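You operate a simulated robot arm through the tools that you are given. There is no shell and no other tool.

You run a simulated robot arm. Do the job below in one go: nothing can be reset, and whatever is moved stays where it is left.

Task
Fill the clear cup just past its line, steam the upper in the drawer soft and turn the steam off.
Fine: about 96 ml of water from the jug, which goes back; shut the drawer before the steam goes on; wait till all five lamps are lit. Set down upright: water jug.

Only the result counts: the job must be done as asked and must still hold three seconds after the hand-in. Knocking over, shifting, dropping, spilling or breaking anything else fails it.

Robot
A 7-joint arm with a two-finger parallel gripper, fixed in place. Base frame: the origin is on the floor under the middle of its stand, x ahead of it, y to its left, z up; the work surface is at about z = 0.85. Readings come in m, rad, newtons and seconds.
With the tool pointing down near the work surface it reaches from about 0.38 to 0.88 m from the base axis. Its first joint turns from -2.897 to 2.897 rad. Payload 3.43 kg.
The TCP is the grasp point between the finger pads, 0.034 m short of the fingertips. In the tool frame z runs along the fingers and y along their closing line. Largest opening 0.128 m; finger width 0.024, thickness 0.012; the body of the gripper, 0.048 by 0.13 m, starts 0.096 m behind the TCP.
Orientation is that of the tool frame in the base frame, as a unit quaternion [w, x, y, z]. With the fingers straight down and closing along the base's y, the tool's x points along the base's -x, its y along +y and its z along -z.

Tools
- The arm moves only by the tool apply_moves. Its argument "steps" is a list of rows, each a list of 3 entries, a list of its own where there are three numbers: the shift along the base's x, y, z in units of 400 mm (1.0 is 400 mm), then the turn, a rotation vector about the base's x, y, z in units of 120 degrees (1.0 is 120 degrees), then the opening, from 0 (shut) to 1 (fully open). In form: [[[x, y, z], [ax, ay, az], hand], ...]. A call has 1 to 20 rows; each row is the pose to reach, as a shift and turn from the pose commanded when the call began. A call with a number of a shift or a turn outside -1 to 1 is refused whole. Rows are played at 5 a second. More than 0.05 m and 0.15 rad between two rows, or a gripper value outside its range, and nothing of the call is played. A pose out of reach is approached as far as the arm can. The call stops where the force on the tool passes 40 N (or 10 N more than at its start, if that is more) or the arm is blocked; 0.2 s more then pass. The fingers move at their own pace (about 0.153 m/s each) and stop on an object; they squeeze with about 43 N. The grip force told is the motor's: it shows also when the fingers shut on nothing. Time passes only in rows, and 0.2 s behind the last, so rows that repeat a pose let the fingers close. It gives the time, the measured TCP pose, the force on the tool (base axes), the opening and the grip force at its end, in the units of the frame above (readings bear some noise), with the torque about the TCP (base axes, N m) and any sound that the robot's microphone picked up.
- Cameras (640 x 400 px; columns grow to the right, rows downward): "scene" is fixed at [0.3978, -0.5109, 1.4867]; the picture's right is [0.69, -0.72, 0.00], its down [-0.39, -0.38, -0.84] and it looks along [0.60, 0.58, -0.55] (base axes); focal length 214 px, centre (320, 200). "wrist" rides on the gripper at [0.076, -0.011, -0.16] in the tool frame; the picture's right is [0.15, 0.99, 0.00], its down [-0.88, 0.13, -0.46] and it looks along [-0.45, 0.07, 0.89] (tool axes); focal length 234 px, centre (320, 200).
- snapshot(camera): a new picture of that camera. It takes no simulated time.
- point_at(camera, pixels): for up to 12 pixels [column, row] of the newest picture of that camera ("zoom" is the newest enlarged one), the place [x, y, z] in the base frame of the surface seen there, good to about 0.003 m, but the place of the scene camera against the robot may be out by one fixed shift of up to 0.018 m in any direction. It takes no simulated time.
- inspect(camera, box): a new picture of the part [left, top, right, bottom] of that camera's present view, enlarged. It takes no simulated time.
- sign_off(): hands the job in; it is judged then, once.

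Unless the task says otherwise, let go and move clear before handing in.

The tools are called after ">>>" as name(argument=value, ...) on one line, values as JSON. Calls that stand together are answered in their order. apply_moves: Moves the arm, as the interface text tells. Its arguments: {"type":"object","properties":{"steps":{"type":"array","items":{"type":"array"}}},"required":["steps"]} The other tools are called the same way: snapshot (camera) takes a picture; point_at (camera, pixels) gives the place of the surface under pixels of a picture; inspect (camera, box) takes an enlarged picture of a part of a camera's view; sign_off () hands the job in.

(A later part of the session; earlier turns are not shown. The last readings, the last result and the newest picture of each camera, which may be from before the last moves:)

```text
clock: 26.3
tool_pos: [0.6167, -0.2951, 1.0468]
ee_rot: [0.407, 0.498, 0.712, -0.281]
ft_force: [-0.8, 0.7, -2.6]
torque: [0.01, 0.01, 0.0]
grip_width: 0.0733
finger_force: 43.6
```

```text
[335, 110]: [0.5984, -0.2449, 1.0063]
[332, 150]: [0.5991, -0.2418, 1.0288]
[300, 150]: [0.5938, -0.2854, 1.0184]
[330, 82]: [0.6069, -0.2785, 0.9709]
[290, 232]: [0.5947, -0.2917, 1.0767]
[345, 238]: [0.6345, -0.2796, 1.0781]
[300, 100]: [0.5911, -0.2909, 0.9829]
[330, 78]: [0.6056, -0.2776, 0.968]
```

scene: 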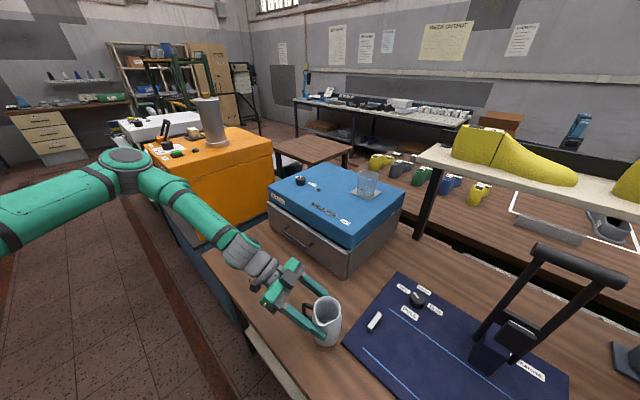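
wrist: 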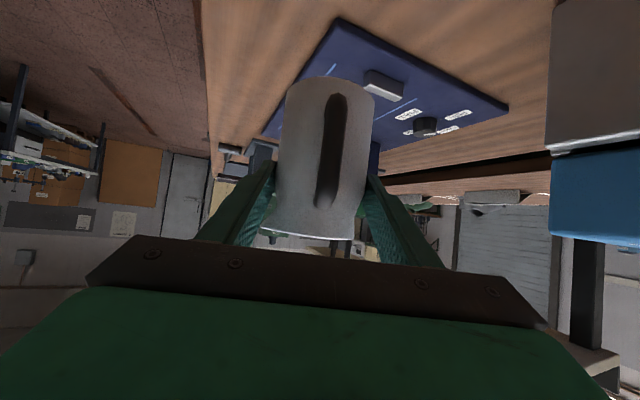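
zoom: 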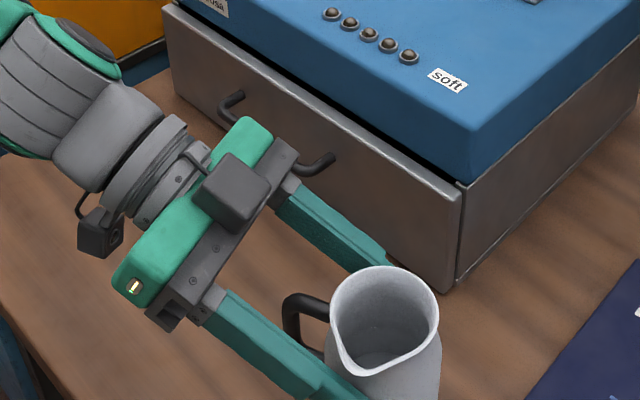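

The jug moved exactly with the hand this time (rim 1.077, hand +0.088), so the grip is sound. I'll carry it up, then swing the yaw 70° left to face the box.

>>> apply_moves(steps=[[[0, 0, 0.02], [0, 0, 0], 0], [[0, 0, 0.06], [0, 0, 0], 0], [[0, 0, 0.12], [0, 0, 0], 0], [[0, 0, 0.19], [0, 0, 0], 0], [[0.01, 0.01, 0.26], [0, 0, 0.02], 0], [[0.03, 0.04, 0.33], [0, 0, 0.06], 0], [[0.06, 0.08, 0.4], [0, 0, 0.105], 0], [[0.09, 0.13, 0.46], [0, 0, 0.15], 0], [[0.125, 0.18, 0.51], [0, 0, 0.195], 0], [[0.16, 0.23, 0.54], [0, 0, 0.24], 0], [[0.195, 0.28, 0.56], [0, 0, 0.285], 0], [[0.23, 0.33, 0.57], [0, 0, 0.33], 0], [[0.265, 0.38, 0.575], [0, 0, 0.375], 0], [[0.3, 0.43, 0.575], [0, 0, 0.42], 0], [[0.335, 0.475, 0.575], [0, 0, 0.465], 0], [[0.365, 0.515, 0.575], [0, 0, 0.51], 0], [[0.39, 0.54, 0.575], [0, 0, 0.55], 0], [[0.4, 0.55, 0.575], [0, 0, 0.575], 0], [[0.4, 0.55, 0.575], [0, 0, 0.58], 0], [[0.4, 0.55, 0.575], [0, 0, 0.58], 0]])

>>> snapshot(camera="scene")

>>> snapshot(camera="wrist")

>>> inspect(camera="scene", box=[230, 90, 410, 210])

```text
clock: 30.5
tool_pos: [0.7763, -0.075, 1.2754]
ee_rot: [0.494, 0.002, 0.87, 0.0]
ft_force: [0.4, -0.3, -2.5]
torque: [0.02, 0.07, -0.02]
grip_width: 0.0735
finger_force: 43.2
```

```text
taken
```

scene: 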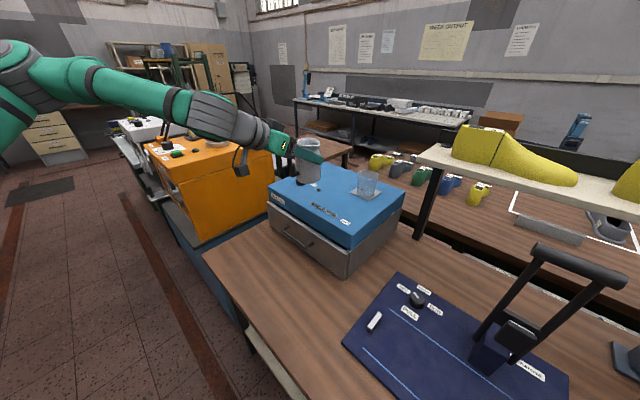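

```text
taken
```

wrist: 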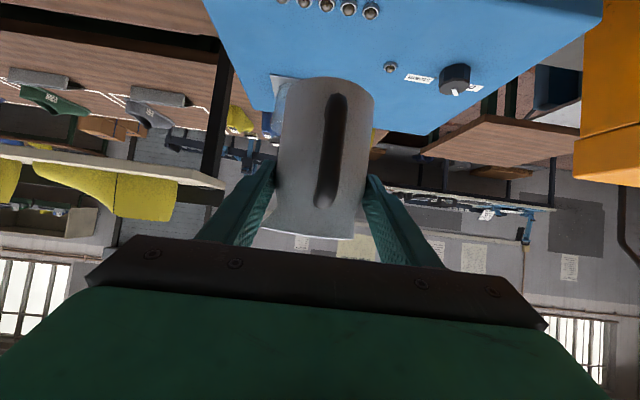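

```text
3.33 times, centred on (320, 150) of scene
```

zoom: 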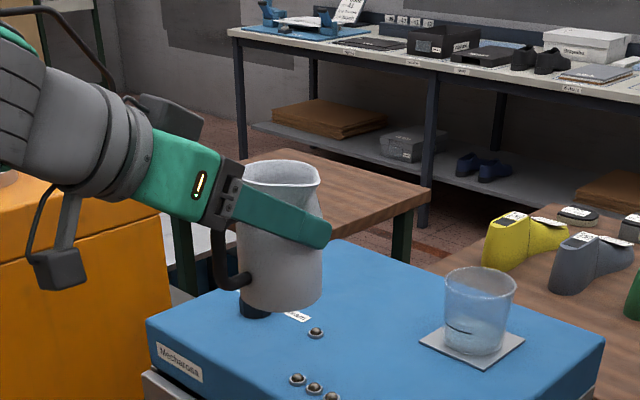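

The jug is upright above the box facing right, as planned. The wrist view also shows the knob (455,78), so I'll measure it now and then move forward to the pouring spot.

>>> inspect(camera="wrist", box=[370, 40, 500, 120])

>>> point_at(camera="wrist", pixels=[[456, 84], [458, 92], [441, 80], [470, 80], [455, 70], [418, 78], [390, 68], [478, 88], [370, 12], [455, 66], [345, 8], [310, 1]])

```text
4.92 times, centred on (435, 80) of wrist
```

zoom: 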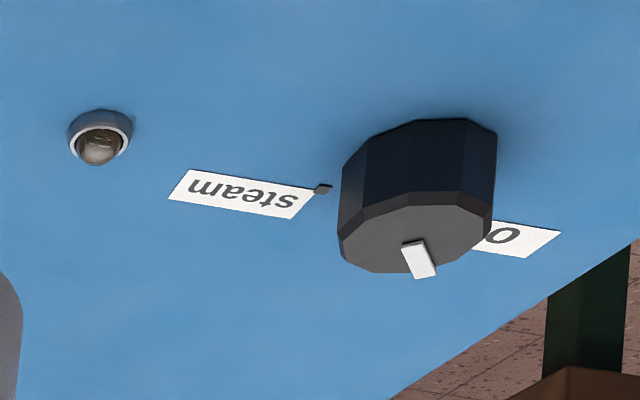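

```text
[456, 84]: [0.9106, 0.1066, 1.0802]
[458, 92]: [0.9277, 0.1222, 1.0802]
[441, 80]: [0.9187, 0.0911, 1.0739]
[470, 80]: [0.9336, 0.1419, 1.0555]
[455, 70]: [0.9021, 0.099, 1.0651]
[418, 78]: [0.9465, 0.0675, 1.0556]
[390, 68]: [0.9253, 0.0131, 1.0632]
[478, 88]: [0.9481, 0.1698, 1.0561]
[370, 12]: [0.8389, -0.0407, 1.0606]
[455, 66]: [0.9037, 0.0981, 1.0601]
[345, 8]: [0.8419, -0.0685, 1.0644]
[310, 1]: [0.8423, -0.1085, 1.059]
```

Knob centre is ≈(0.918,0.110), top z≈1.080; its pointer aims at the "off" side and the steam tick is on the -y side. Now I'll carry the jug forward to beside the cup, still upright at z≈1.265.

>>> apply_moves(steps=[[[0.02, 0, 0], [0, 0, 0], 0], [[0.06, 0.005, 0], [0, 0, 0], 0], [[0.12, 0.01, 0], [0, 0, 0], 0], [[0.19, 0.015, 0], [0, 0, 0], 0], [[0.26, 0.02, 0], [0, 0, 0], 0], [[0.33, 0.025, -0.01], [0, 0, 0], 0], [[0.4, 0.03, -0.02], [0, 0, 0], 0], [[0.47, 0.035, -0.0275], [0, 0, 0], 0], [[0.53, 0.0375, -0.0275], [0, 0, 0], 0], [[0.58, 0.0375, -0.0275], [0, 0, 0], 0], [[0.62, 0.0375, -0.0275], [0, 0, 0], 0], [[0.64, 0.0375, -0.0275], [0, 0, 0], 0], [[0.64, 0.0375, -0.0275], [0, 0, 0], 0], [[0.64, 0.0375, -0.0275], [0, 0, 0], 0]])

>>> snapshot(camera="scene")

>>> snapshot(camera="wrist")

>>> inspect(camera="scene", box=[320, 120, 420, 200])

```text
clock: 33.5
tool_pos: [1.0335, -0.0591, 1.2658]
ee_rot: [0.495, 0.002, 0.869, 0.001]
ft_force: [-0.2, 0.2, -2.0]
torque: [0.01, 0.08, 0.02]
grip_width: 0.0735
finger_force: 43.0
```

```text
taken
```

scene: 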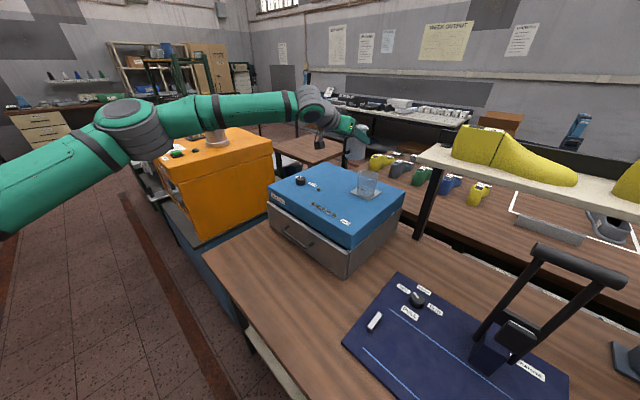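

```text
taken
```

wrist: 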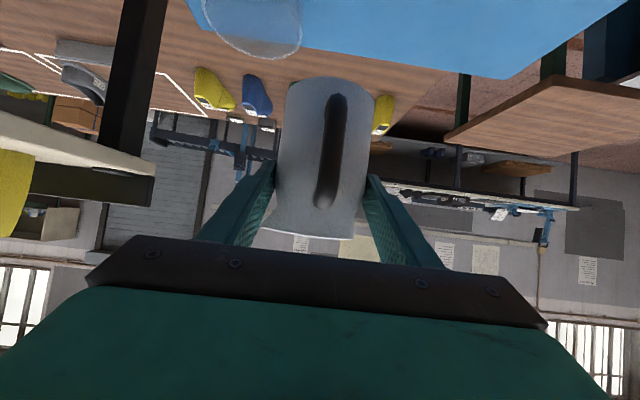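

```text
5.00 times, centred on (370, 160) of scene
```

zoom: 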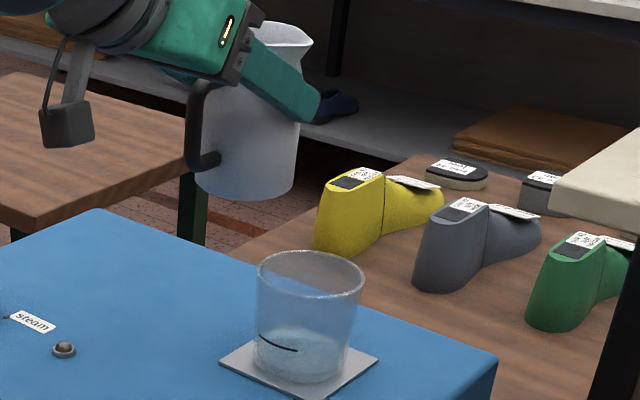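

The jug is upright beside the cup with the spout toward it (scene zoom 306,40). I'll measure lip and cup rim in the same scene picture, so the shift cancels out.

>>> point_at(camera="zoom", pixels=[[309, 41], [300, 40], [311, 38], [259, 268], [362, 285], [310, 298], [305, 251], [298, 352], [222, 362], [302, 399], [376, 360], [262, 340]])

>>> inspect(camera="scene", box=[345, 120, 395, 155])

```text
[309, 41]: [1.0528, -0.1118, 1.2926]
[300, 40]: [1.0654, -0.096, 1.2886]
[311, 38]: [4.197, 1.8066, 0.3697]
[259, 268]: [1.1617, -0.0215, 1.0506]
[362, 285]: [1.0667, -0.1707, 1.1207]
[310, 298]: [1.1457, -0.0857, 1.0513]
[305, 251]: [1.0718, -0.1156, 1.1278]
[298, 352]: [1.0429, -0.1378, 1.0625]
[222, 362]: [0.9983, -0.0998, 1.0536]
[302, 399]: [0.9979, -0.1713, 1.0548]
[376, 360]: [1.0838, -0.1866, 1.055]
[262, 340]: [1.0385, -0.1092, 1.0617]
```

```text
11.43 times, centred on (370, 138) of scene
```

zoom: 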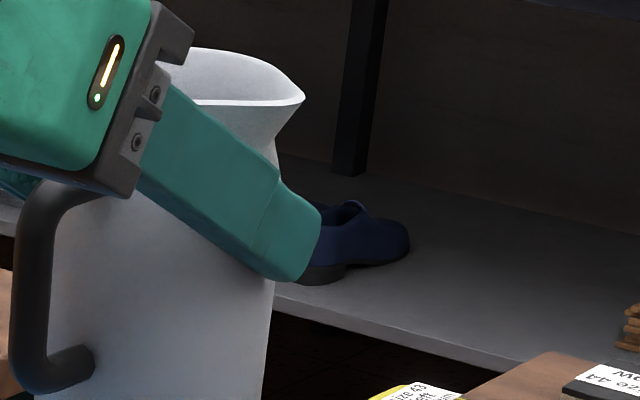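

Lip sits near (1.055,-0.098,1.296) true, close to prediction. I'll tilt the jug 45° about x (still below the expected pour angle) while lowering slightly, then look.

>>> apply_moves(steps=[[[0, 0, 0], [0.03, 0, 0], 0], [[-0.003, 0, 0], [0.08, 0, 0], 0], [[-0.006, 0, -0.01], [0.13, 0, 0], 0], [[-0.01, 0, -0.02], [0.18, 0, 0], 0], [[-0.01, 0, -0.035], [0.23, 0, 0], 0], [[-0.01, 0, -0.05], [0.28, 0, 0], 0], [[-0.01, 0, -0.065], [0.32, 0, 0], 0], [[-0.01, 0, -0.075], [0.35, 0, 0], 0], [[-0.01, 0, -0.08], [0.375, 0, 0], 0], [[-0.01, 0, -0.08], [0.375, 0, 0], 0]])

>>> inspect(camera="scene", box=[320, 130, 420, 210])

>>> snapshot(camera="wrist")

```text
clock: 35.7
tool_pos: [1.0292, -0.059, 1.2333]
ee_rot: [0.455, 0.191, 0.803, 0.334]
ft_force: [-0.2, 0.4, -3.3]
torque: [-0.07, 0.01, 0.01]
grip_width: 0.0735
finger_force: 43.2
```

```text
5.00 times, centred on (370, 170) of scene
```

zoom: 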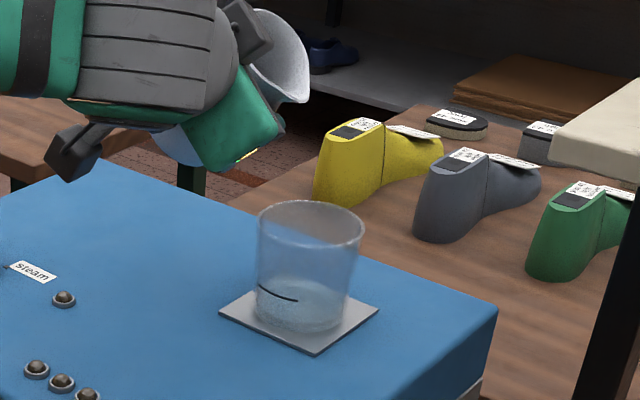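

```text
taken
```

wrist: 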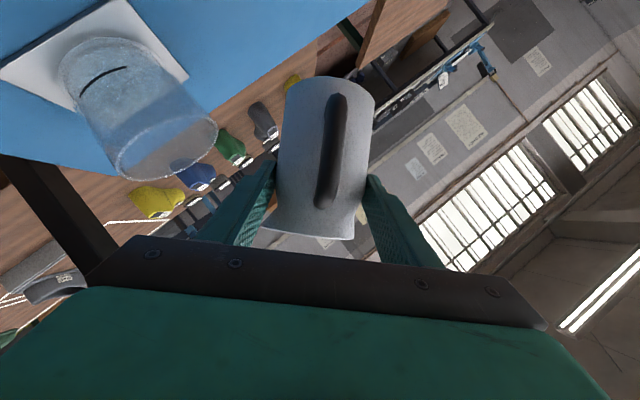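

No slip (grip 0.0735) and no water yet at 45°. I'll measure the lip position again, then lower and tilt on to 53°.

>>> point_at(camera="zoom", pixels=[[304, 97], [298, 102], [300, 90], [362, 230]])

>>> apply_moves(steps=[[[0, 0, -0.02], [0.017, 0, 0], 0], [[0, 0, -0.04], [0.034, 0, 0], 0], [[0, 0, -0.06], [0.05, 0, 0], 0], [[0, 0, -0.07], [0.067, 0, 0], 0], [[0, 0, -0.07], [0.067, 0, 0], 0]])

>>> inspect(camera="scene", box=[330, 135, 410, 205])

>>> snapshot(camera="wrist")

```text
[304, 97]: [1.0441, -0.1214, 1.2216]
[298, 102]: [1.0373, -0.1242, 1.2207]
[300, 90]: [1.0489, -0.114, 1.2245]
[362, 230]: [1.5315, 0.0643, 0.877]
```

```text
clock: 36.9
tool_pos: [1.0277, -0.0607, 1.2053]
ee_rot: [0.441, 0.223, 0.777, 0.39]
ft_force: [0.6, -0.8, -2.0]
torque: [-0.09, 0.02, -0.02]
grip_width: 0.0735
finger_force: 42.8
```

```text
5.71 times, centred on (370, 170) of scene
```

zoom: 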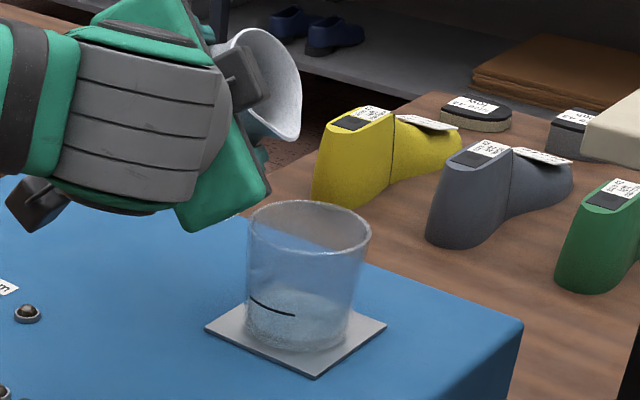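

```text
taken
```

wrist: 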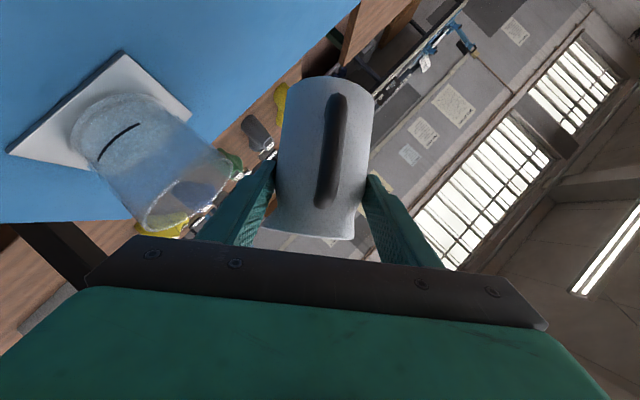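

At 53° still no water in the cup (line at zoom 272,306 with nothing above the base). I'll continue in 1° steps and watch.

>>> apply_moves(steps=[[[0, 0, 0], [0.0083, 0, 0], 0], [[0, 0, 0], [0.0167, 0, 0], 0], [[0, 0, 0], [0.025, 0, 0], 0], [[0, 0, 0], [0.0333, 0, 0], 0], [[0, 0, 0], [0.0333, 0, 0], 0]])

>>> inspect(camera="scene", box=[345, 145, 395, 205])

>>> inspect(camera="wrist", box=[50, 60, 330, 260])

```text
clock: 38.1
tool_pos: [1.0297, -0.06, 1.2061]
ee_rot: [0.434, 0.238, 0.763, 0.416]
ft_force: [0.9, 0.3, -2.5]
torque: [-0.09, 0.05, -0.01]
grip_width: 0.0736
finger_force: 43.6
```

```text
6.67 times, centred on (370, 175) of scene
```

zoom: 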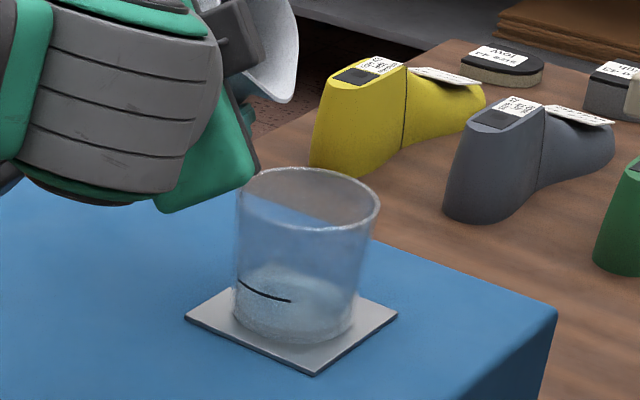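

```text
2.00 times, centred on (190, 160) of wrist
```

zoom: 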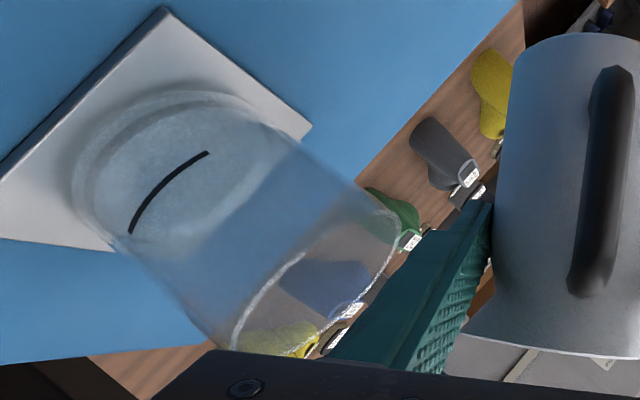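

Still dry at 57°. Continuing to 61° in 1° rows.

>>> apply_moves(steps=[[[0, 0, 0], [0.0083, 0, 0], 0], [[0, 0, 0], [0.0167, 0, 0], 0], [[0, 0, 0], [0.025, 0, 0], 0], [[0, 0, 0], [0.0333, 0, 0], 0], [[0, 0, 0], [0.0333, 0, 0], 0]])

>>> inspect(camera="scene", box=[345, 145, 395, 205])

>>> inspect(camera="wrist", box=[50, 60, 330, 260])

```text
clock: 39.3
tool_pos: [1.0295, -0.0598, 1.2059]
ee_rot: [0.425, 0.254, 0.748, 0.442]
ft_force: [0.0, 0.3, -1.6]
torque: [-0.07, 0.01, -0.02]
grip_width: 0.0734
finger_force: 42.8
```

```text
6.67 times, centred on (370, 175) of scene
```

zoom: 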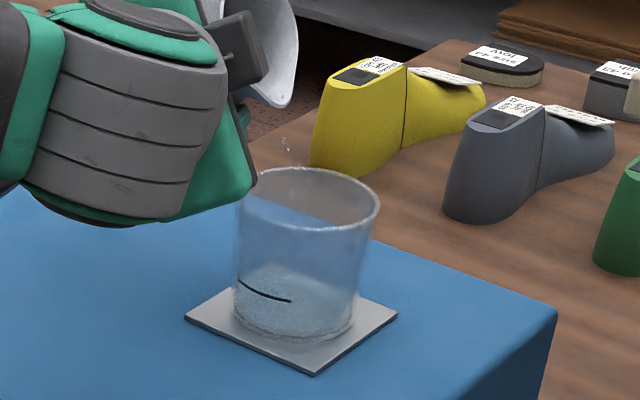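

```text
2.00 times, centred on (190, 160) of wrist
```

zoom: 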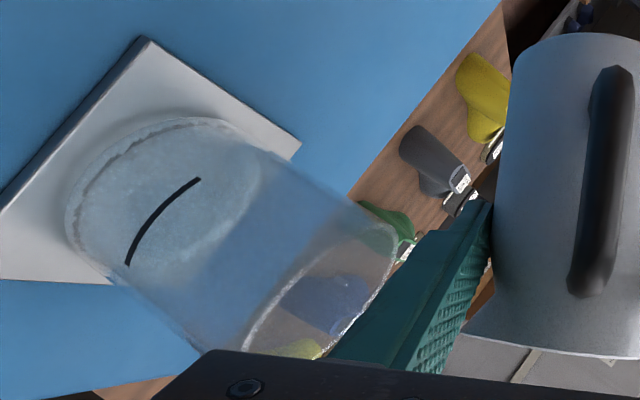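

At 61° the first drops are falling between lip (283,105) and cup (285,148). I'll check where they fall, then proceed in very small steps.

>>> inspect(camera="scene", box=[350, 145, 390, 185])

>>> point_at(camera="zoom", pixels=[[267, 120], [270, 125], [273, 131], [262, 100]])

```text
10.00 times, centred on (370, 165) of scene
```

zoom: 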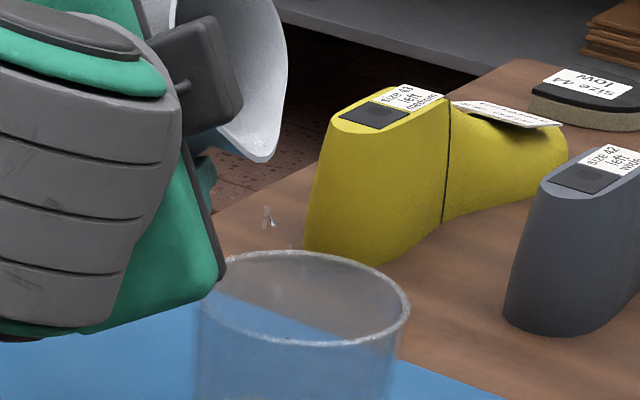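

```text
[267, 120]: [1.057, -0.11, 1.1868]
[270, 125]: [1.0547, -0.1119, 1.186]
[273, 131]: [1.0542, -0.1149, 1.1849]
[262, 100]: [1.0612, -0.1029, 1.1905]
```

>>> point_at(camera="zoom", pixels=[[267, 213], [268, 220], [273, 222], [265, 158], [258, 161], [272, 152]])

```text
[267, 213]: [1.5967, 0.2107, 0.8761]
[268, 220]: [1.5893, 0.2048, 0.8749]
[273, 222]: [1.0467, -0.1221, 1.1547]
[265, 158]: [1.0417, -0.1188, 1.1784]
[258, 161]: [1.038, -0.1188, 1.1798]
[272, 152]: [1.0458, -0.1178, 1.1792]
```

Drops fall about 22 mm to the near side of the cup centre, inside the rim. I'll nudge the lip 8 mm further over the cup and tilt 1° more.

>>> apply_moves(steps=[[[-0.005, -0.01, 0], [0, 0, 0], 0], [[-0.01, -0.02, 0], [0, 0, 0], 0], [[-0.01, -0.02, 0], [0.0083, 0, 0], 0], [[-0.01, -0.02, 0], [0.0083, 0, 0], 0]])

>>> inspect(camera="scene", box=[345, 145, 395, 205])

>>> inspect(camera="wrist", box=[50, 60, 330, 260])

```text
clock: 40.3
tool_pos: [1.0244, -0.0687, 1.2063]
ee_rot: [0.423, 0.257, 0.744, 0.449]
ft_force: [0.2, 0.6, -2.5]
torque: [-0.08, 0.02, -0.03]
grip_width: 0.0735
finger_force: 43.0
```

```text
6.67 times, centred on (370, 175) of scene
```

zoom: 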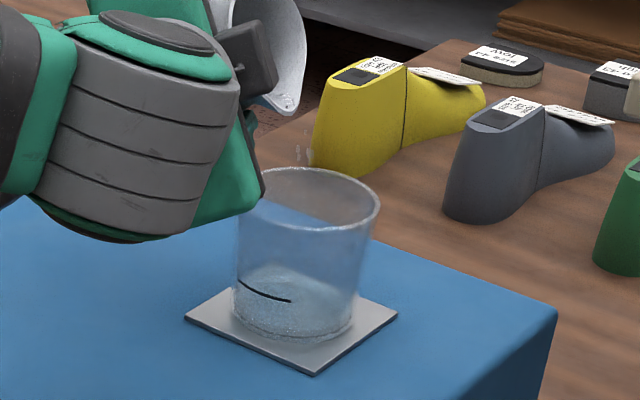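

```text
2.00 times, centred on (190, 160) of wrist
```

zoom: 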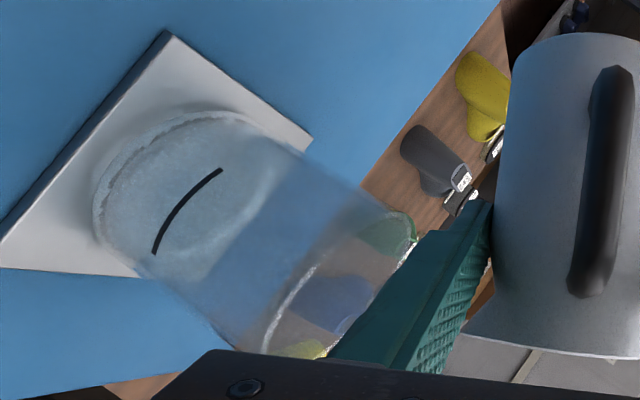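

Drops are now well over the cup and the flow is slow; a thin layer appears in the base. I'll tilt another 2° and check the level.

>>> apply_moves(steps=[[[0, 0, 0], [0.0083, 0, 0], 0], [[0, 0, 0], [0.0083, 0, 0], 0], [[0, 0, 0], [0.0167, 0, 0], 0], [[0, 0, 0], [0.0167, 0, 0], 0]])

>>> inspect(camera="scene", box=[345, 145, 395, 205])

>>> inspect(camera="wrist", box=[50, 60, 330, 260])

```text
clock: 41.3
tool_pos: [1.0256, -0.069, 1.2069]
ee_rot: [0.417, 0.265, 0.737, 0.462]
ft_force: [-0.4, 0.3, -2.1]
torque: [-0.12, 0.0, 0.01]
grip_width: 0.0737
finger_force: 43.0
```

```text
6.67 times, centred on (370, 175) of scene
```

zoom: 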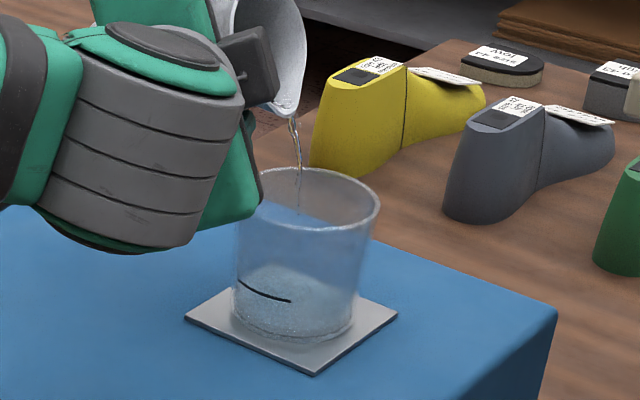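

```text
2.00 times, centred on (190, 160) of wrist
```

zoom: 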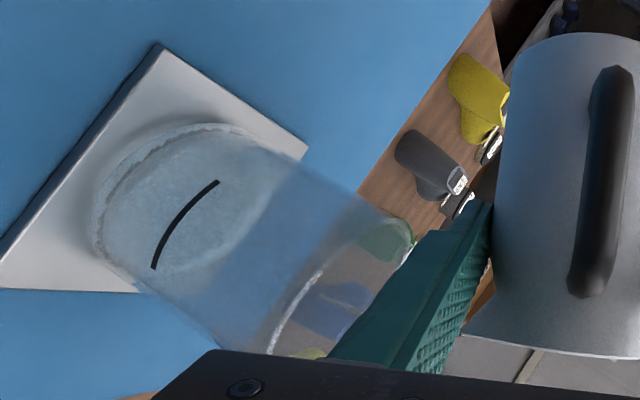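

A steady thin stream (295,130)→(300,200) now enters the cup cleanly. I'll hold this tilt and watch the level rise.

>>> apply_moves(steps=[[[0, 0, 0], [0, 0, 0], 0], [[0, 0, 0], [0, 0, 0], 0], [[0, 0, 0], [0, 0, 0], 0]])

>>> inspect(camera="scene", box=[350, 165, 390, 205])

>>> inspect(camera="wrist", box=[80, 100, 220, 220])

```text
clock: 42.1
tool_pos: [1.0247, -0.0689, 1.2062]
ee_rot: [0.418, 0.264, 0.736, 0.462]
ft_force: [0.0, -0.3, -2.5]
torque: [-0.1, -0.01, -0.02]
grip_width: 0.0735
finger_force: 43.0
```

```text
10.00 times, centred on (370, 185) of scene
```

zoom: 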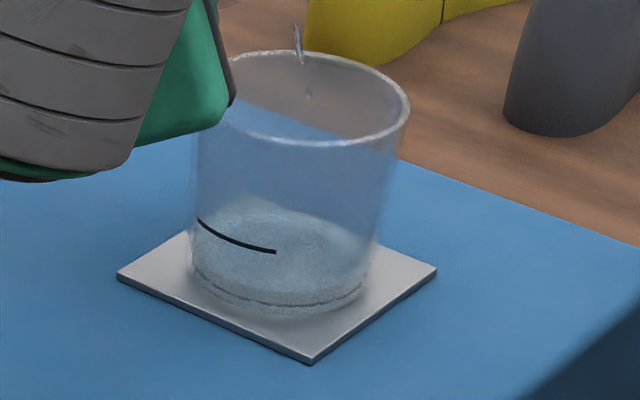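

```text
3.33 times, centred on (150, 160) of wrist
```

zoom: 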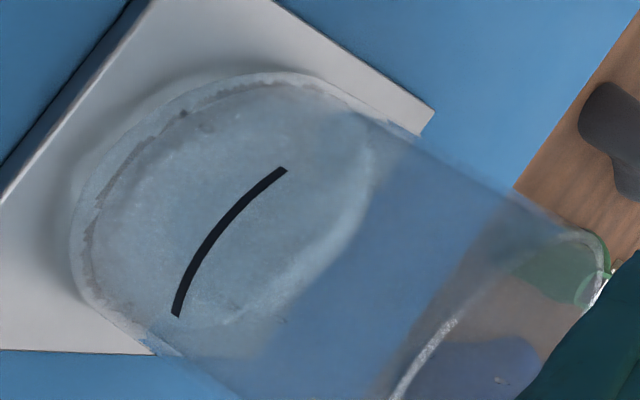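

The level is still low: a dark meniscus ring has appeared just above the base (wrist zoom 130,160). I'll get its height relative to the line.

>>> point_at(camera="zoom", pixels=[[183, 113], [140, 152], [92, 220], [88, 262], [225, 230], [178, 312], [283, 170], [260, 85], [75, 240]])

```text
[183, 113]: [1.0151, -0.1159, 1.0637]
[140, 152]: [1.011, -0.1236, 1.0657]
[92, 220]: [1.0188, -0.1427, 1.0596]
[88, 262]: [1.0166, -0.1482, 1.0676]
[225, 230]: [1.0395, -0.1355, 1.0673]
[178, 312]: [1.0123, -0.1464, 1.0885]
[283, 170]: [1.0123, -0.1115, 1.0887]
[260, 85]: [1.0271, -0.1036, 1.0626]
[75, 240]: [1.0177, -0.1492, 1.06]
```

The camera sees through the clear wall: an interior point reads z≈1.067, and the line is at z≈1.0885. I'll sample more interior points to get the current water surface.

>>> point_at(camera="zoom", pixels=[[200, 180], [250, 250], [300, 150], [150, 220], [280, 210], [320, 190], [180, 200], [220, 140], [130, 260], [240, 200], [265, 225], [340, 160]])

>>> inspect(camera="scene", box=[350, 165, 390, 205])

>>> point_at(camera="zoom", pixels=[[220, 260], [250, 270], [280, 270], [310, 270], [330, 260], [300, 240], [330, 230], [270, 225], [235, 243], [205, 223], [270, 250], [310, 220]])

```text
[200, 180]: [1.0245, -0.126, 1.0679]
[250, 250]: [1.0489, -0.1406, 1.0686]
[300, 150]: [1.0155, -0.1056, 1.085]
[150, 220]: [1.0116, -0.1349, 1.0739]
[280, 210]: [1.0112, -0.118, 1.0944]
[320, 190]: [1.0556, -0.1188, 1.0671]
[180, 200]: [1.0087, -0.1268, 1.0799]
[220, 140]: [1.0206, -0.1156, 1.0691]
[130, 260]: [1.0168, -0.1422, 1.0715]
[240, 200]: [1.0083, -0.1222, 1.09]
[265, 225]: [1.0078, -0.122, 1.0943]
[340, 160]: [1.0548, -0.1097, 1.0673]
```

```text
10.00 times, centred on (370, 185) of scene
```

zoom: 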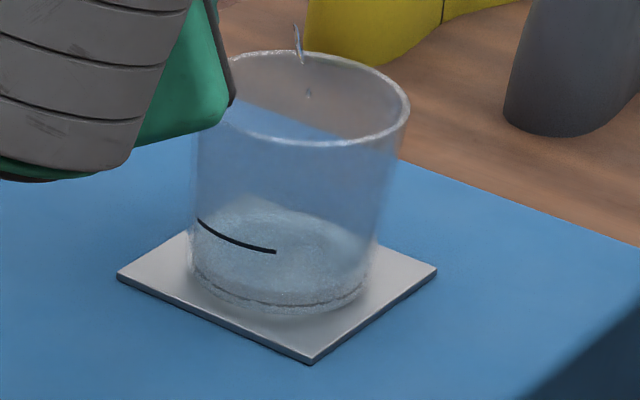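

```text
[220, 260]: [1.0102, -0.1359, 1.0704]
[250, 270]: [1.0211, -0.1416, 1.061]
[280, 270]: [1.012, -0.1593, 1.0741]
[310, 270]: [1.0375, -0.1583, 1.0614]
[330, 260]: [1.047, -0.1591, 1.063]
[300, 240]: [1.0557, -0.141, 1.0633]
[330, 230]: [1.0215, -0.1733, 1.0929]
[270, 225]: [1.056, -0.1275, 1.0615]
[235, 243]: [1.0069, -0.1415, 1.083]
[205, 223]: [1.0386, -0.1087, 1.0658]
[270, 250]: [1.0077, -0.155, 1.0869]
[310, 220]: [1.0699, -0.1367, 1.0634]
```

Very little (a few ml) is in so far; the stream is thin. I'll tilt on to 67° gradually.

>>> apply_moves(steps=[[[0, 0, 0], [0.0083, 0, 0], 0], [[0, 0, 0], [0.0083, 0, 0], 0], [[0, 0, 0], [0.0167, 0, 0], 0], [[0, 0, 0], [0.0167, 0, 0], 0], [[0, 0, 0], [0.025, 0, 0], 0], [[0, 0, 0], [0.025, 0, 0], 0]])

>>> inspect(camera="scene", box=[345, 145, 395, 205])

>>> inspect(camera="wrist", box=[80, 100, 220, 220])

```text
clock: 43.5
tool_pos: [1.0249, -0.069, 1.2051]
ee_rot: [0.411, 0.275, 0.725, 0.48]
ft_force: [0.4, 0.8, -3.1]
torque: [-0.08, 0.01, 0.02]
grip_width: 0.0736
finger_force: 43.0
```

```text
6.67 times, centred on (370, 175) of scene
```

zoom: 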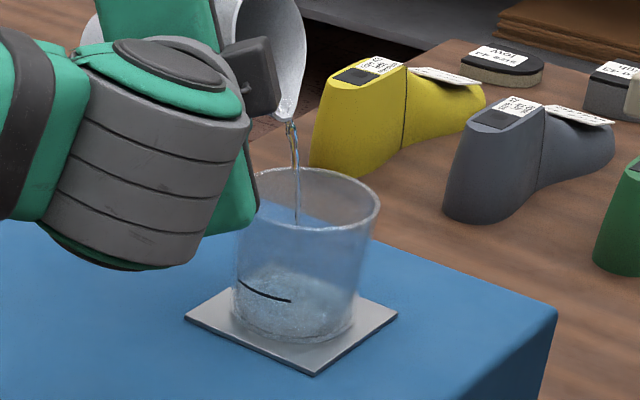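

```text
3.33 times, centred on (150, 160) of wrist
```

zoom: 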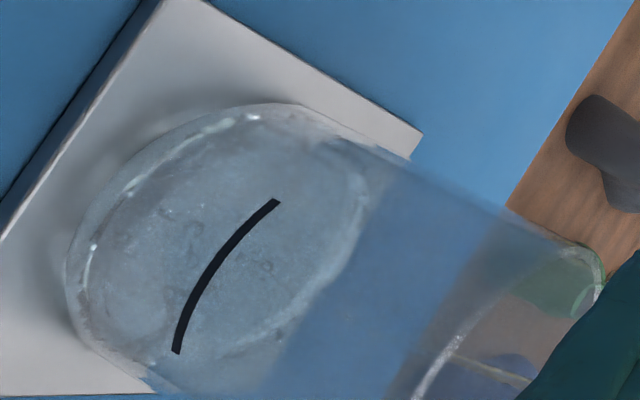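

The stream is stronger and stays inside the cup; the level is just above the base. I'll hold at 67–68° for a second and re-check.

>>> apply_moves(steps=[[[0, 0, 0], [0, 0, 0], 0], [[0, 0, 0], [0.0083, 0, 0], 0], [[0, 0, 0], [0.0083, 0, 0], 0], [[0, 0, 0], [0.0083, 0, 0], 0]])

>>> inspect(camera="scene", box=[345, 145, 395, 205])

>>> inspect(camera="wrist", box=[80, 100, 220, 220])

>>> point_at(camera="zoom", pixels=[[130, 230], [150, 290], [250, 250], [180, 240], [270, 290], [310, 220], [220, 180], [240, 300], [200, 200], [320, 180], [280, 170], [110, 290]])

```text
clock: 44.5
tool_pos: [1.0255, -0.0678, 1.2055]
ee_rot: [0.408, 0.279, 0.72, 0.487]
ft_force: [0.2, 0.0, -1.7]
torque: [-0.06, 0.07, 0.0]
grip_width: 0.0733
finger_force: 43.3
```

```text
6.67 times, centred on (370, 175) of scene
```

zoom: 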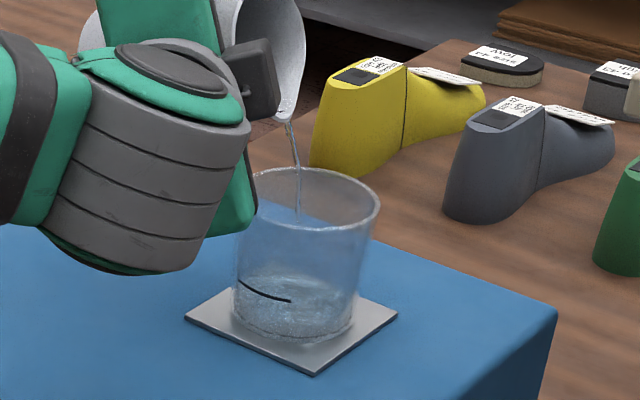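

```text
3.33 times, centred on (150, 160) of wrist
```

zoom: 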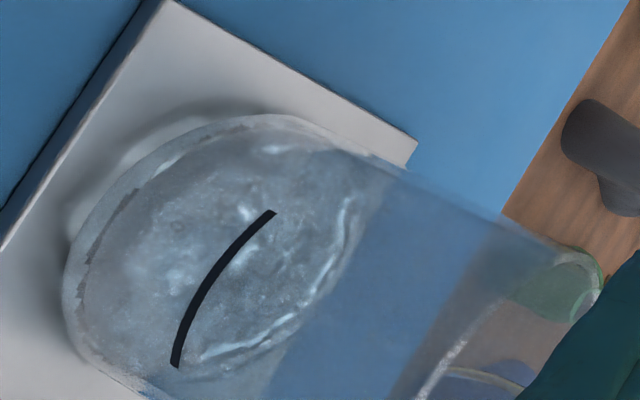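

```text
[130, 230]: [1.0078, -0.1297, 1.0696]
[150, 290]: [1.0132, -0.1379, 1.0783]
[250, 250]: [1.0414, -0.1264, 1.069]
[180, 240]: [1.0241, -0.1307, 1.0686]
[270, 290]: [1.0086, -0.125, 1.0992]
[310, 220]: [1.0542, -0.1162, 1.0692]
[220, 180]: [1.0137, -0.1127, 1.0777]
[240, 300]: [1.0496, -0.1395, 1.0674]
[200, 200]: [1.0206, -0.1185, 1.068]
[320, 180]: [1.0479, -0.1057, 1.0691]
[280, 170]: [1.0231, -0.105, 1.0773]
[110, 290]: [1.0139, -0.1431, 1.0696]
```

The level rises slowly (interior ≈1.0686, line at 1.0885). I'll tilt on to 71° at half a degree per row.

>>> apply_moves(steps=[[[0, 0, 0], [0.0042, 0, 0], 0], [[0, 0, 0], [0.0083, 0, 0], 0], [[0, 0, 0], [0.0125, 0, 0], 0], [[0, 0, 0], [0.0167, 0, 0], 0], [[0, 0, 0], [0.0208, 0, 0], 0], [[0, 0, 0], [0.025, 0, 0], 0]])

>>> inspect(camera="scene", box=[345, 145, 395, 205])

>>> inspect(camera="wrist", box=[80, 100, 220, 220])

>>> point_at(camera="zoom", pixels=[[130, 230], [150, 290], [250, 250], [180, 240], [270, 290], [310, 220], [220, 180], [240, 300], [200, 200], [320, 180], [280, 170], [110, 290]])

```text
clock: 45.9
tool_pos: [1.0254, -0.0684, 1.2059]
ee_rot: [0.401, 0.289, 0.707, 0.506]
ft_force: [-0.8, 0.4, -1.9]
torque: [-0.06, 0.04, -0.01]
grip_width: 0.0734
finger_force: 42.6
```

```text
6.67 times, centred on (370, 175) of scene
```

zoom: 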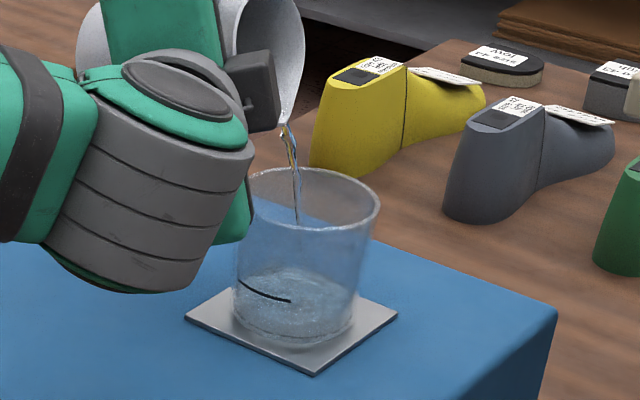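

```text
3.33 times, centred on (150, 160) of wrist
```

zoom: 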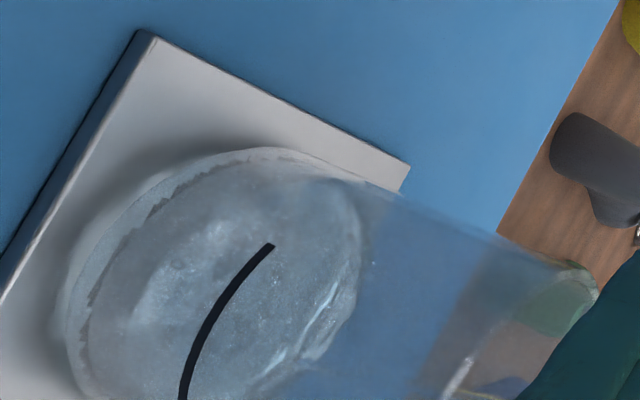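

```text
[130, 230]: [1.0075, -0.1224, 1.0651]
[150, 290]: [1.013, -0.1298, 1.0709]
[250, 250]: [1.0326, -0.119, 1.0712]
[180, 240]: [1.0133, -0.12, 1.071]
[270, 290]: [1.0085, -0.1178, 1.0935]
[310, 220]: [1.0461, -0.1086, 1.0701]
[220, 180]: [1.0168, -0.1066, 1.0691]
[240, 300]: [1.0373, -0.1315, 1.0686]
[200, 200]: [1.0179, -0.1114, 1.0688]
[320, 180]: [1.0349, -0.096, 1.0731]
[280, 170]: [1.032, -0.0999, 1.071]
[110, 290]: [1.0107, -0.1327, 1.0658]
```

Stream is clean, interior now ≈1.0705 (≈5 ml/s). I'll keep pouring about 2 s more with a slight extra tilt.

>>> apply_moves(steps=[[[0, 0, 0], [0.0042, 0, 0], 0], [[0, 0, 0], [0.0083, 0, 0], 0], [[0, 0, 0], [0.0083, 0, 0], 0], [[0, 0, 0], [0.0125, 0, 0], 0], [[0, 0, 0], [0.0125, 0, 0], 0], [[0, 0, 0], [0.0167, 0, 0], 0], [[0, 0, 0], [0.0167, 0, 0], 0]])

>>> inspect(camera="scene", box=[345, 145, 395, 205])

>>> inspect(camera="wrist", box=[70, 110, 230, 230])

>>> point_at(camera="zoom", pixels=[[250, 200], [200, 240], [250, 250], [180, 240], [270, 290], [310, 220], [220, 180], [240, 300], [200, 200], [320, 180], [280, 170], [160, 270]])

```text
clock: 47.5
tool_pos: [1.0245, -0.0683, 1.2051]
ee_rot: [0.396, 0.297, 0.698, 0.517]
ft_force: [0.0, -0.4, -2.0]
torque: [-0.04, 0.04, -0.03]
grip_width: 0.0733
finger_force: 43.0
```

```text
6.67 times, centred on (370, 175) of scene
```

zoom: 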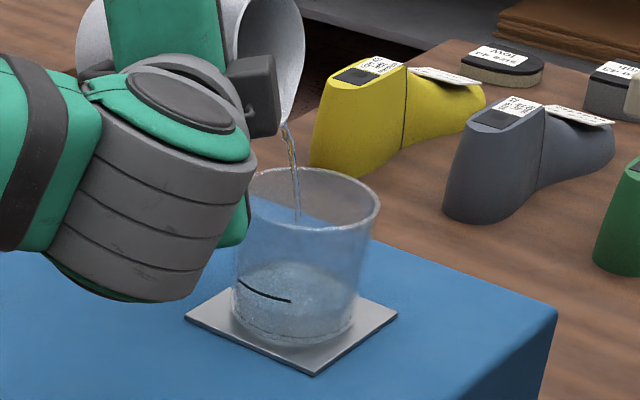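

```text
3.33 times, centred on (150, 170) of wrist
```

zoom: 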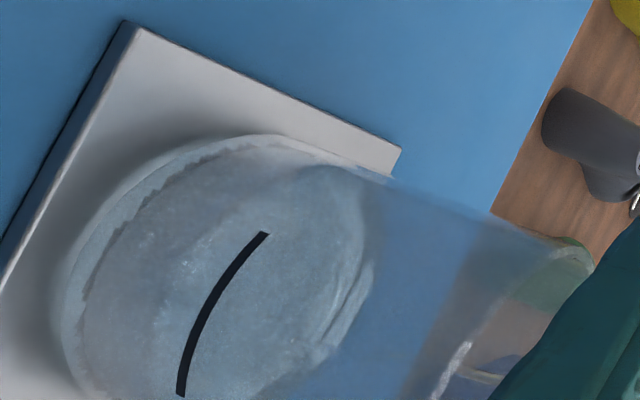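

```text
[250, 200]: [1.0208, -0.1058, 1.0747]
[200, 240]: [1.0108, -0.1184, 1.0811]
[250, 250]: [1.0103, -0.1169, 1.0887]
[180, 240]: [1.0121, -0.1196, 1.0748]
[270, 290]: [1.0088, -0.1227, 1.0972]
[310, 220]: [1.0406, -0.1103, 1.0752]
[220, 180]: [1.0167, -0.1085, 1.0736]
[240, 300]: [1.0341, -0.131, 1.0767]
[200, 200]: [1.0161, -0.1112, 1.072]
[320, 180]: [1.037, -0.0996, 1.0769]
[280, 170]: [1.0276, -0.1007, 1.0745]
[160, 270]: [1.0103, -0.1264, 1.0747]
```

Interior is now ≈1.0755 (about 11 ml/s), with the line at ≈1.0885. I'll hold this tilt for another second and measure again.

>>> apply_moves(steps=[[[0, 0, 0], [0, 0, 0], 0], [[0, 0, 0], [0, 0, 0], 0], [[0, 0, 0], [0.0042, 0, 0], 0], [[0, 0, 0], [0.0042, 0, 0], 0]])

>>> inspect(camera="scene", box=[345, 145, 395, 205])

>>> inspect(camera="wrist", box=[70, 110, 230, 230])

>>> point_at(camera="zoom", pixels=[[250, 200], [290, 240], [300, 270], [280, 300], [270, 290], [310, 220], [220, 180], [240, 320], [320, 260], [320, 180], [280, 170], [330, 220]])

```text
clock: 48.5
tool_pos: [1.0247, -0.0688, 1.2053]
ee_rot: [0.394, 0.298, 0.696, 0.521]
ft_force: [0.6, -0.1, -2.1]
torque: [-0.05, 0.03, -0.03]
grip_width: 0.0734
finger_force: 43.1
```

```text
6.67 times, centred on (370, 175) of scene
```

zoom: 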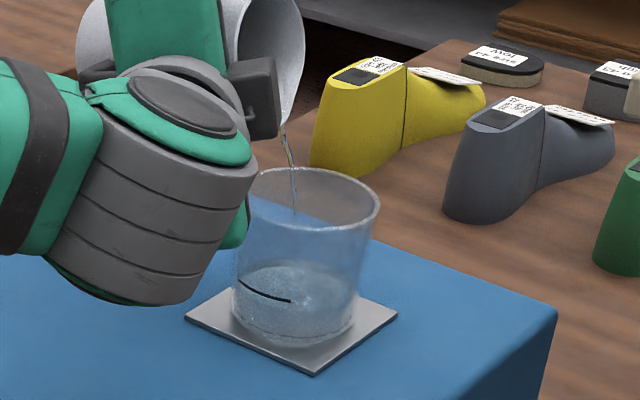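

```text
3.33 times, centred on (150, 170) of wrist
```

zoom: 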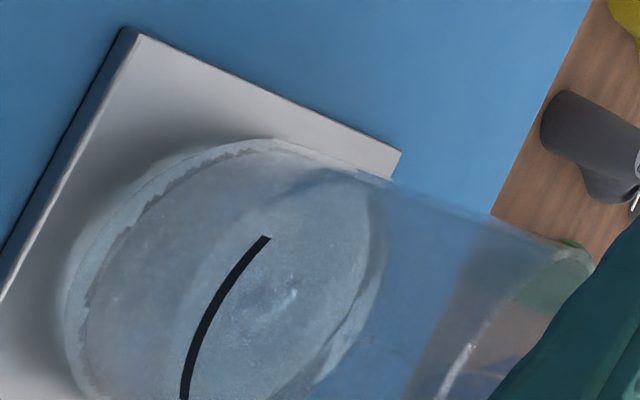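

```text
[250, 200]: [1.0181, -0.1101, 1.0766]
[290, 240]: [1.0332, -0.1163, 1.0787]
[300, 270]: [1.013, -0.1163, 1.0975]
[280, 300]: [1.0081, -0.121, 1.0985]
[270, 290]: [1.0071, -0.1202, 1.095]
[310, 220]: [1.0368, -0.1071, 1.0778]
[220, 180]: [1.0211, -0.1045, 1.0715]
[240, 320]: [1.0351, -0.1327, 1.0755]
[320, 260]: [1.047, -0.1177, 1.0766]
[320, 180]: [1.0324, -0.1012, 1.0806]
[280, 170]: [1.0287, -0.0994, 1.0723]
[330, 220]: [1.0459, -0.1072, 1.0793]
```

Level ≈1.0777 and rising ~2 mm/s as the flow tapers. I'll tilt to 76° over a second.

>>> apply_moves(steps=[[[0, 0, 0], [0.0042, 0, 0], 0], [[0, 0, 0], [0.0083, 0, 0], 0], [[0, 0, 0], [0.0125, 0, 0], 0], [[0, 0, 0], [0.0167, 0, 0], 0], [[0, 0, 0], [0.0208, 0, 0], 0]])

>>> inspect(camera="scene", box=[345, 145, 395, 205])

>>> inspect(camera="wrist", box=[70, 110, 230, 230])

>>> point_at(camera="zoom", pixels=[[250, 200], [290, 240], [300, 270], [280, 320], [270, 290], [310, 220], [220, 180], [240, 320], [320, 260], [320, 180], [340, 250], [330, 220]])

```text
clock: 49.7
tool_pos: [1.024, -0.0687, 1.2051]
ee_rot: [0.388, 0.307, 0.684, 0.536]
ft_force: [0.6, -0.4, -1.8]
torque: [-0.07, 0.01, -0.02]
grip_width: 0.0733
finger_force: 43.6
```

```text
6.67 times, centred on (370, 175) of scene
```

zoom: 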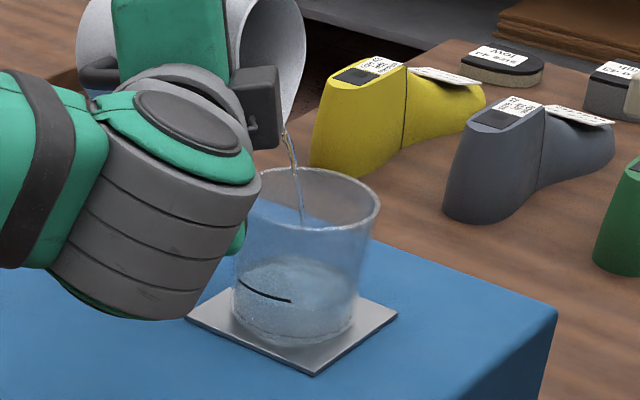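

```text
3.33 times, centred on (150, 170) of wrist
```

zoom: 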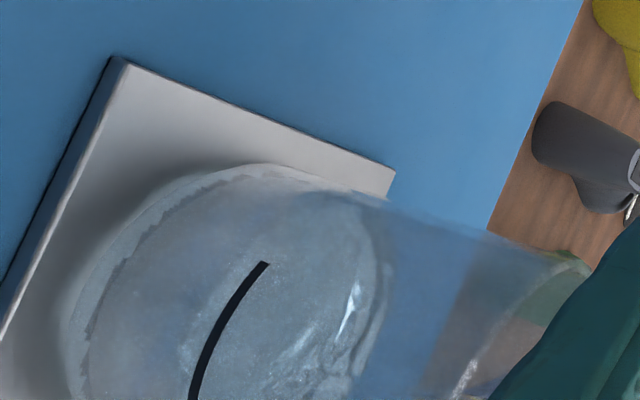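

```text
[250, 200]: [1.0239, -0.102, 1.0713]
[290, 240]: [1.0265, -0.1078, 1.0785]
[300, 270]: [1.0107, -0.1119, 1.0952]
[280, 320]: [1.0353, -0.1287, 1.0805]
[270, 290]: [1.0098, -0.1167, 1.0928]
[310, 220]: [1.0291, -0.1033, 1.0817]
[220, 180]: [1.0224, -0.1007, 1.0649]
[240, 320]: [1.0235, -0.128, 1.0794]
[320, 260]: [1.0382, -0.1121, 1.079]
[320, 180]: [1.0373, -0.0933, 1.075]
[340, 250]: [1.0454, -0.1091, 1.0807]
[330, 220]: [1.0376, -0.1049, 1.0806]
```

Level ≈1.080. The stream stays inside the cup. I'll tilt to 78.5° over ~1.2 s.

>>> apply_moves(steps=[[[0, 0, 0], [0.0042, 0, 0], 0], [[0, 0, 0], [0.0083, 0, 0], 0], [[0, 0, 0], [0.0125, 0, 0], 0], [[0, 0, 0], [0.0167, 0, 0], 0], [[0, 0, 0], [0.0208, 0, 0], 0]])

>>> inspect(camera="scene", box=[345, 145, 395, 205])

>>> inspect(camera="wrist", box=[70, 120, 230, 240])

>>> point_at(camera="zoom", pixels=[[300, 200], [290, 240], [300, 270], [280, 320], [320, 290], [310, 220], [340, 200], [240, 320], [320, 260], [350, 280], [340, 250], [330, 220]])

```text
clock: 50.9
tool_pos: [1.0257, -0.0681, 1.2047]
ee_rot: [0.381, 0.315, 0.672, 0.552]
ft_force: [0.2, -0.1, -1.4]
torque: [-0.04, 0.04, 0.02]
grip_width: 0.0735
finger_force: 42.4
```

```text
6.67 times, centred on (370, 175) of scene
```

zoom: 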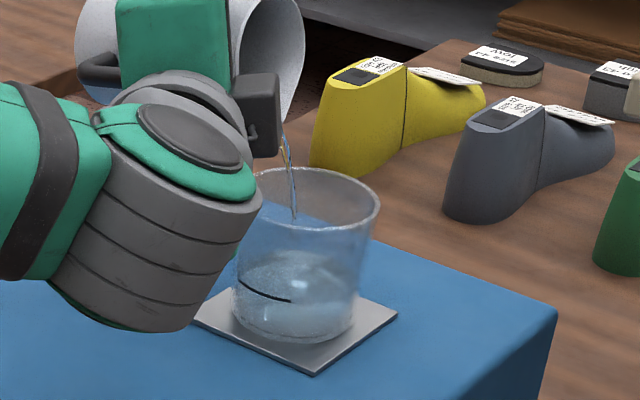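

```text
3.33 times, centred on (150, 180) of wrist
```

zoom: 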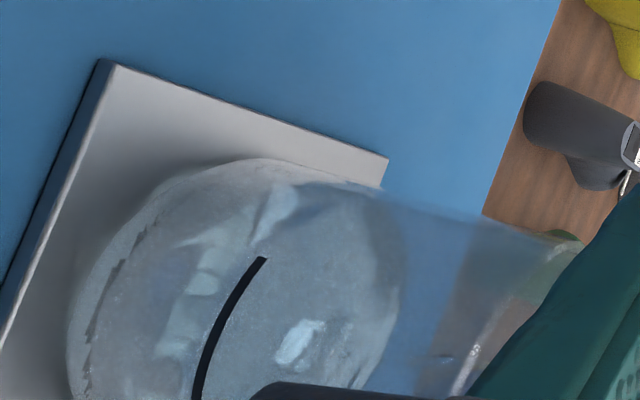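

```text
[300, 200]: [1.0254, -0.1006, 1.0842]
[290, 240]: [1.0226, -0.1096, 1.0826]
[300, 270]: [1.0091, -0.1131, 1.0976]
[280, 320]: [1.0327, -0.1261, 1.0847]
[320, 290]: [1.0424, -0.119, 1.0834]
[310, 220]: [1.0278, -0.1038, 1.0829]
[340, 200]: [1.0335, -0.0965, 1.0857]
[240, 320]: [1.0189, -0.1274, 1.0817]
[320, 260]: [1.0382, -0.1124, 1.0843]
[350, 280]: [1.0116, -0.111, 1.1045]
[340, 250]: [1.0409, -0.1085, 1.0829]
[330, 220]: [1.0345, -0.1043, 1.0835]
```

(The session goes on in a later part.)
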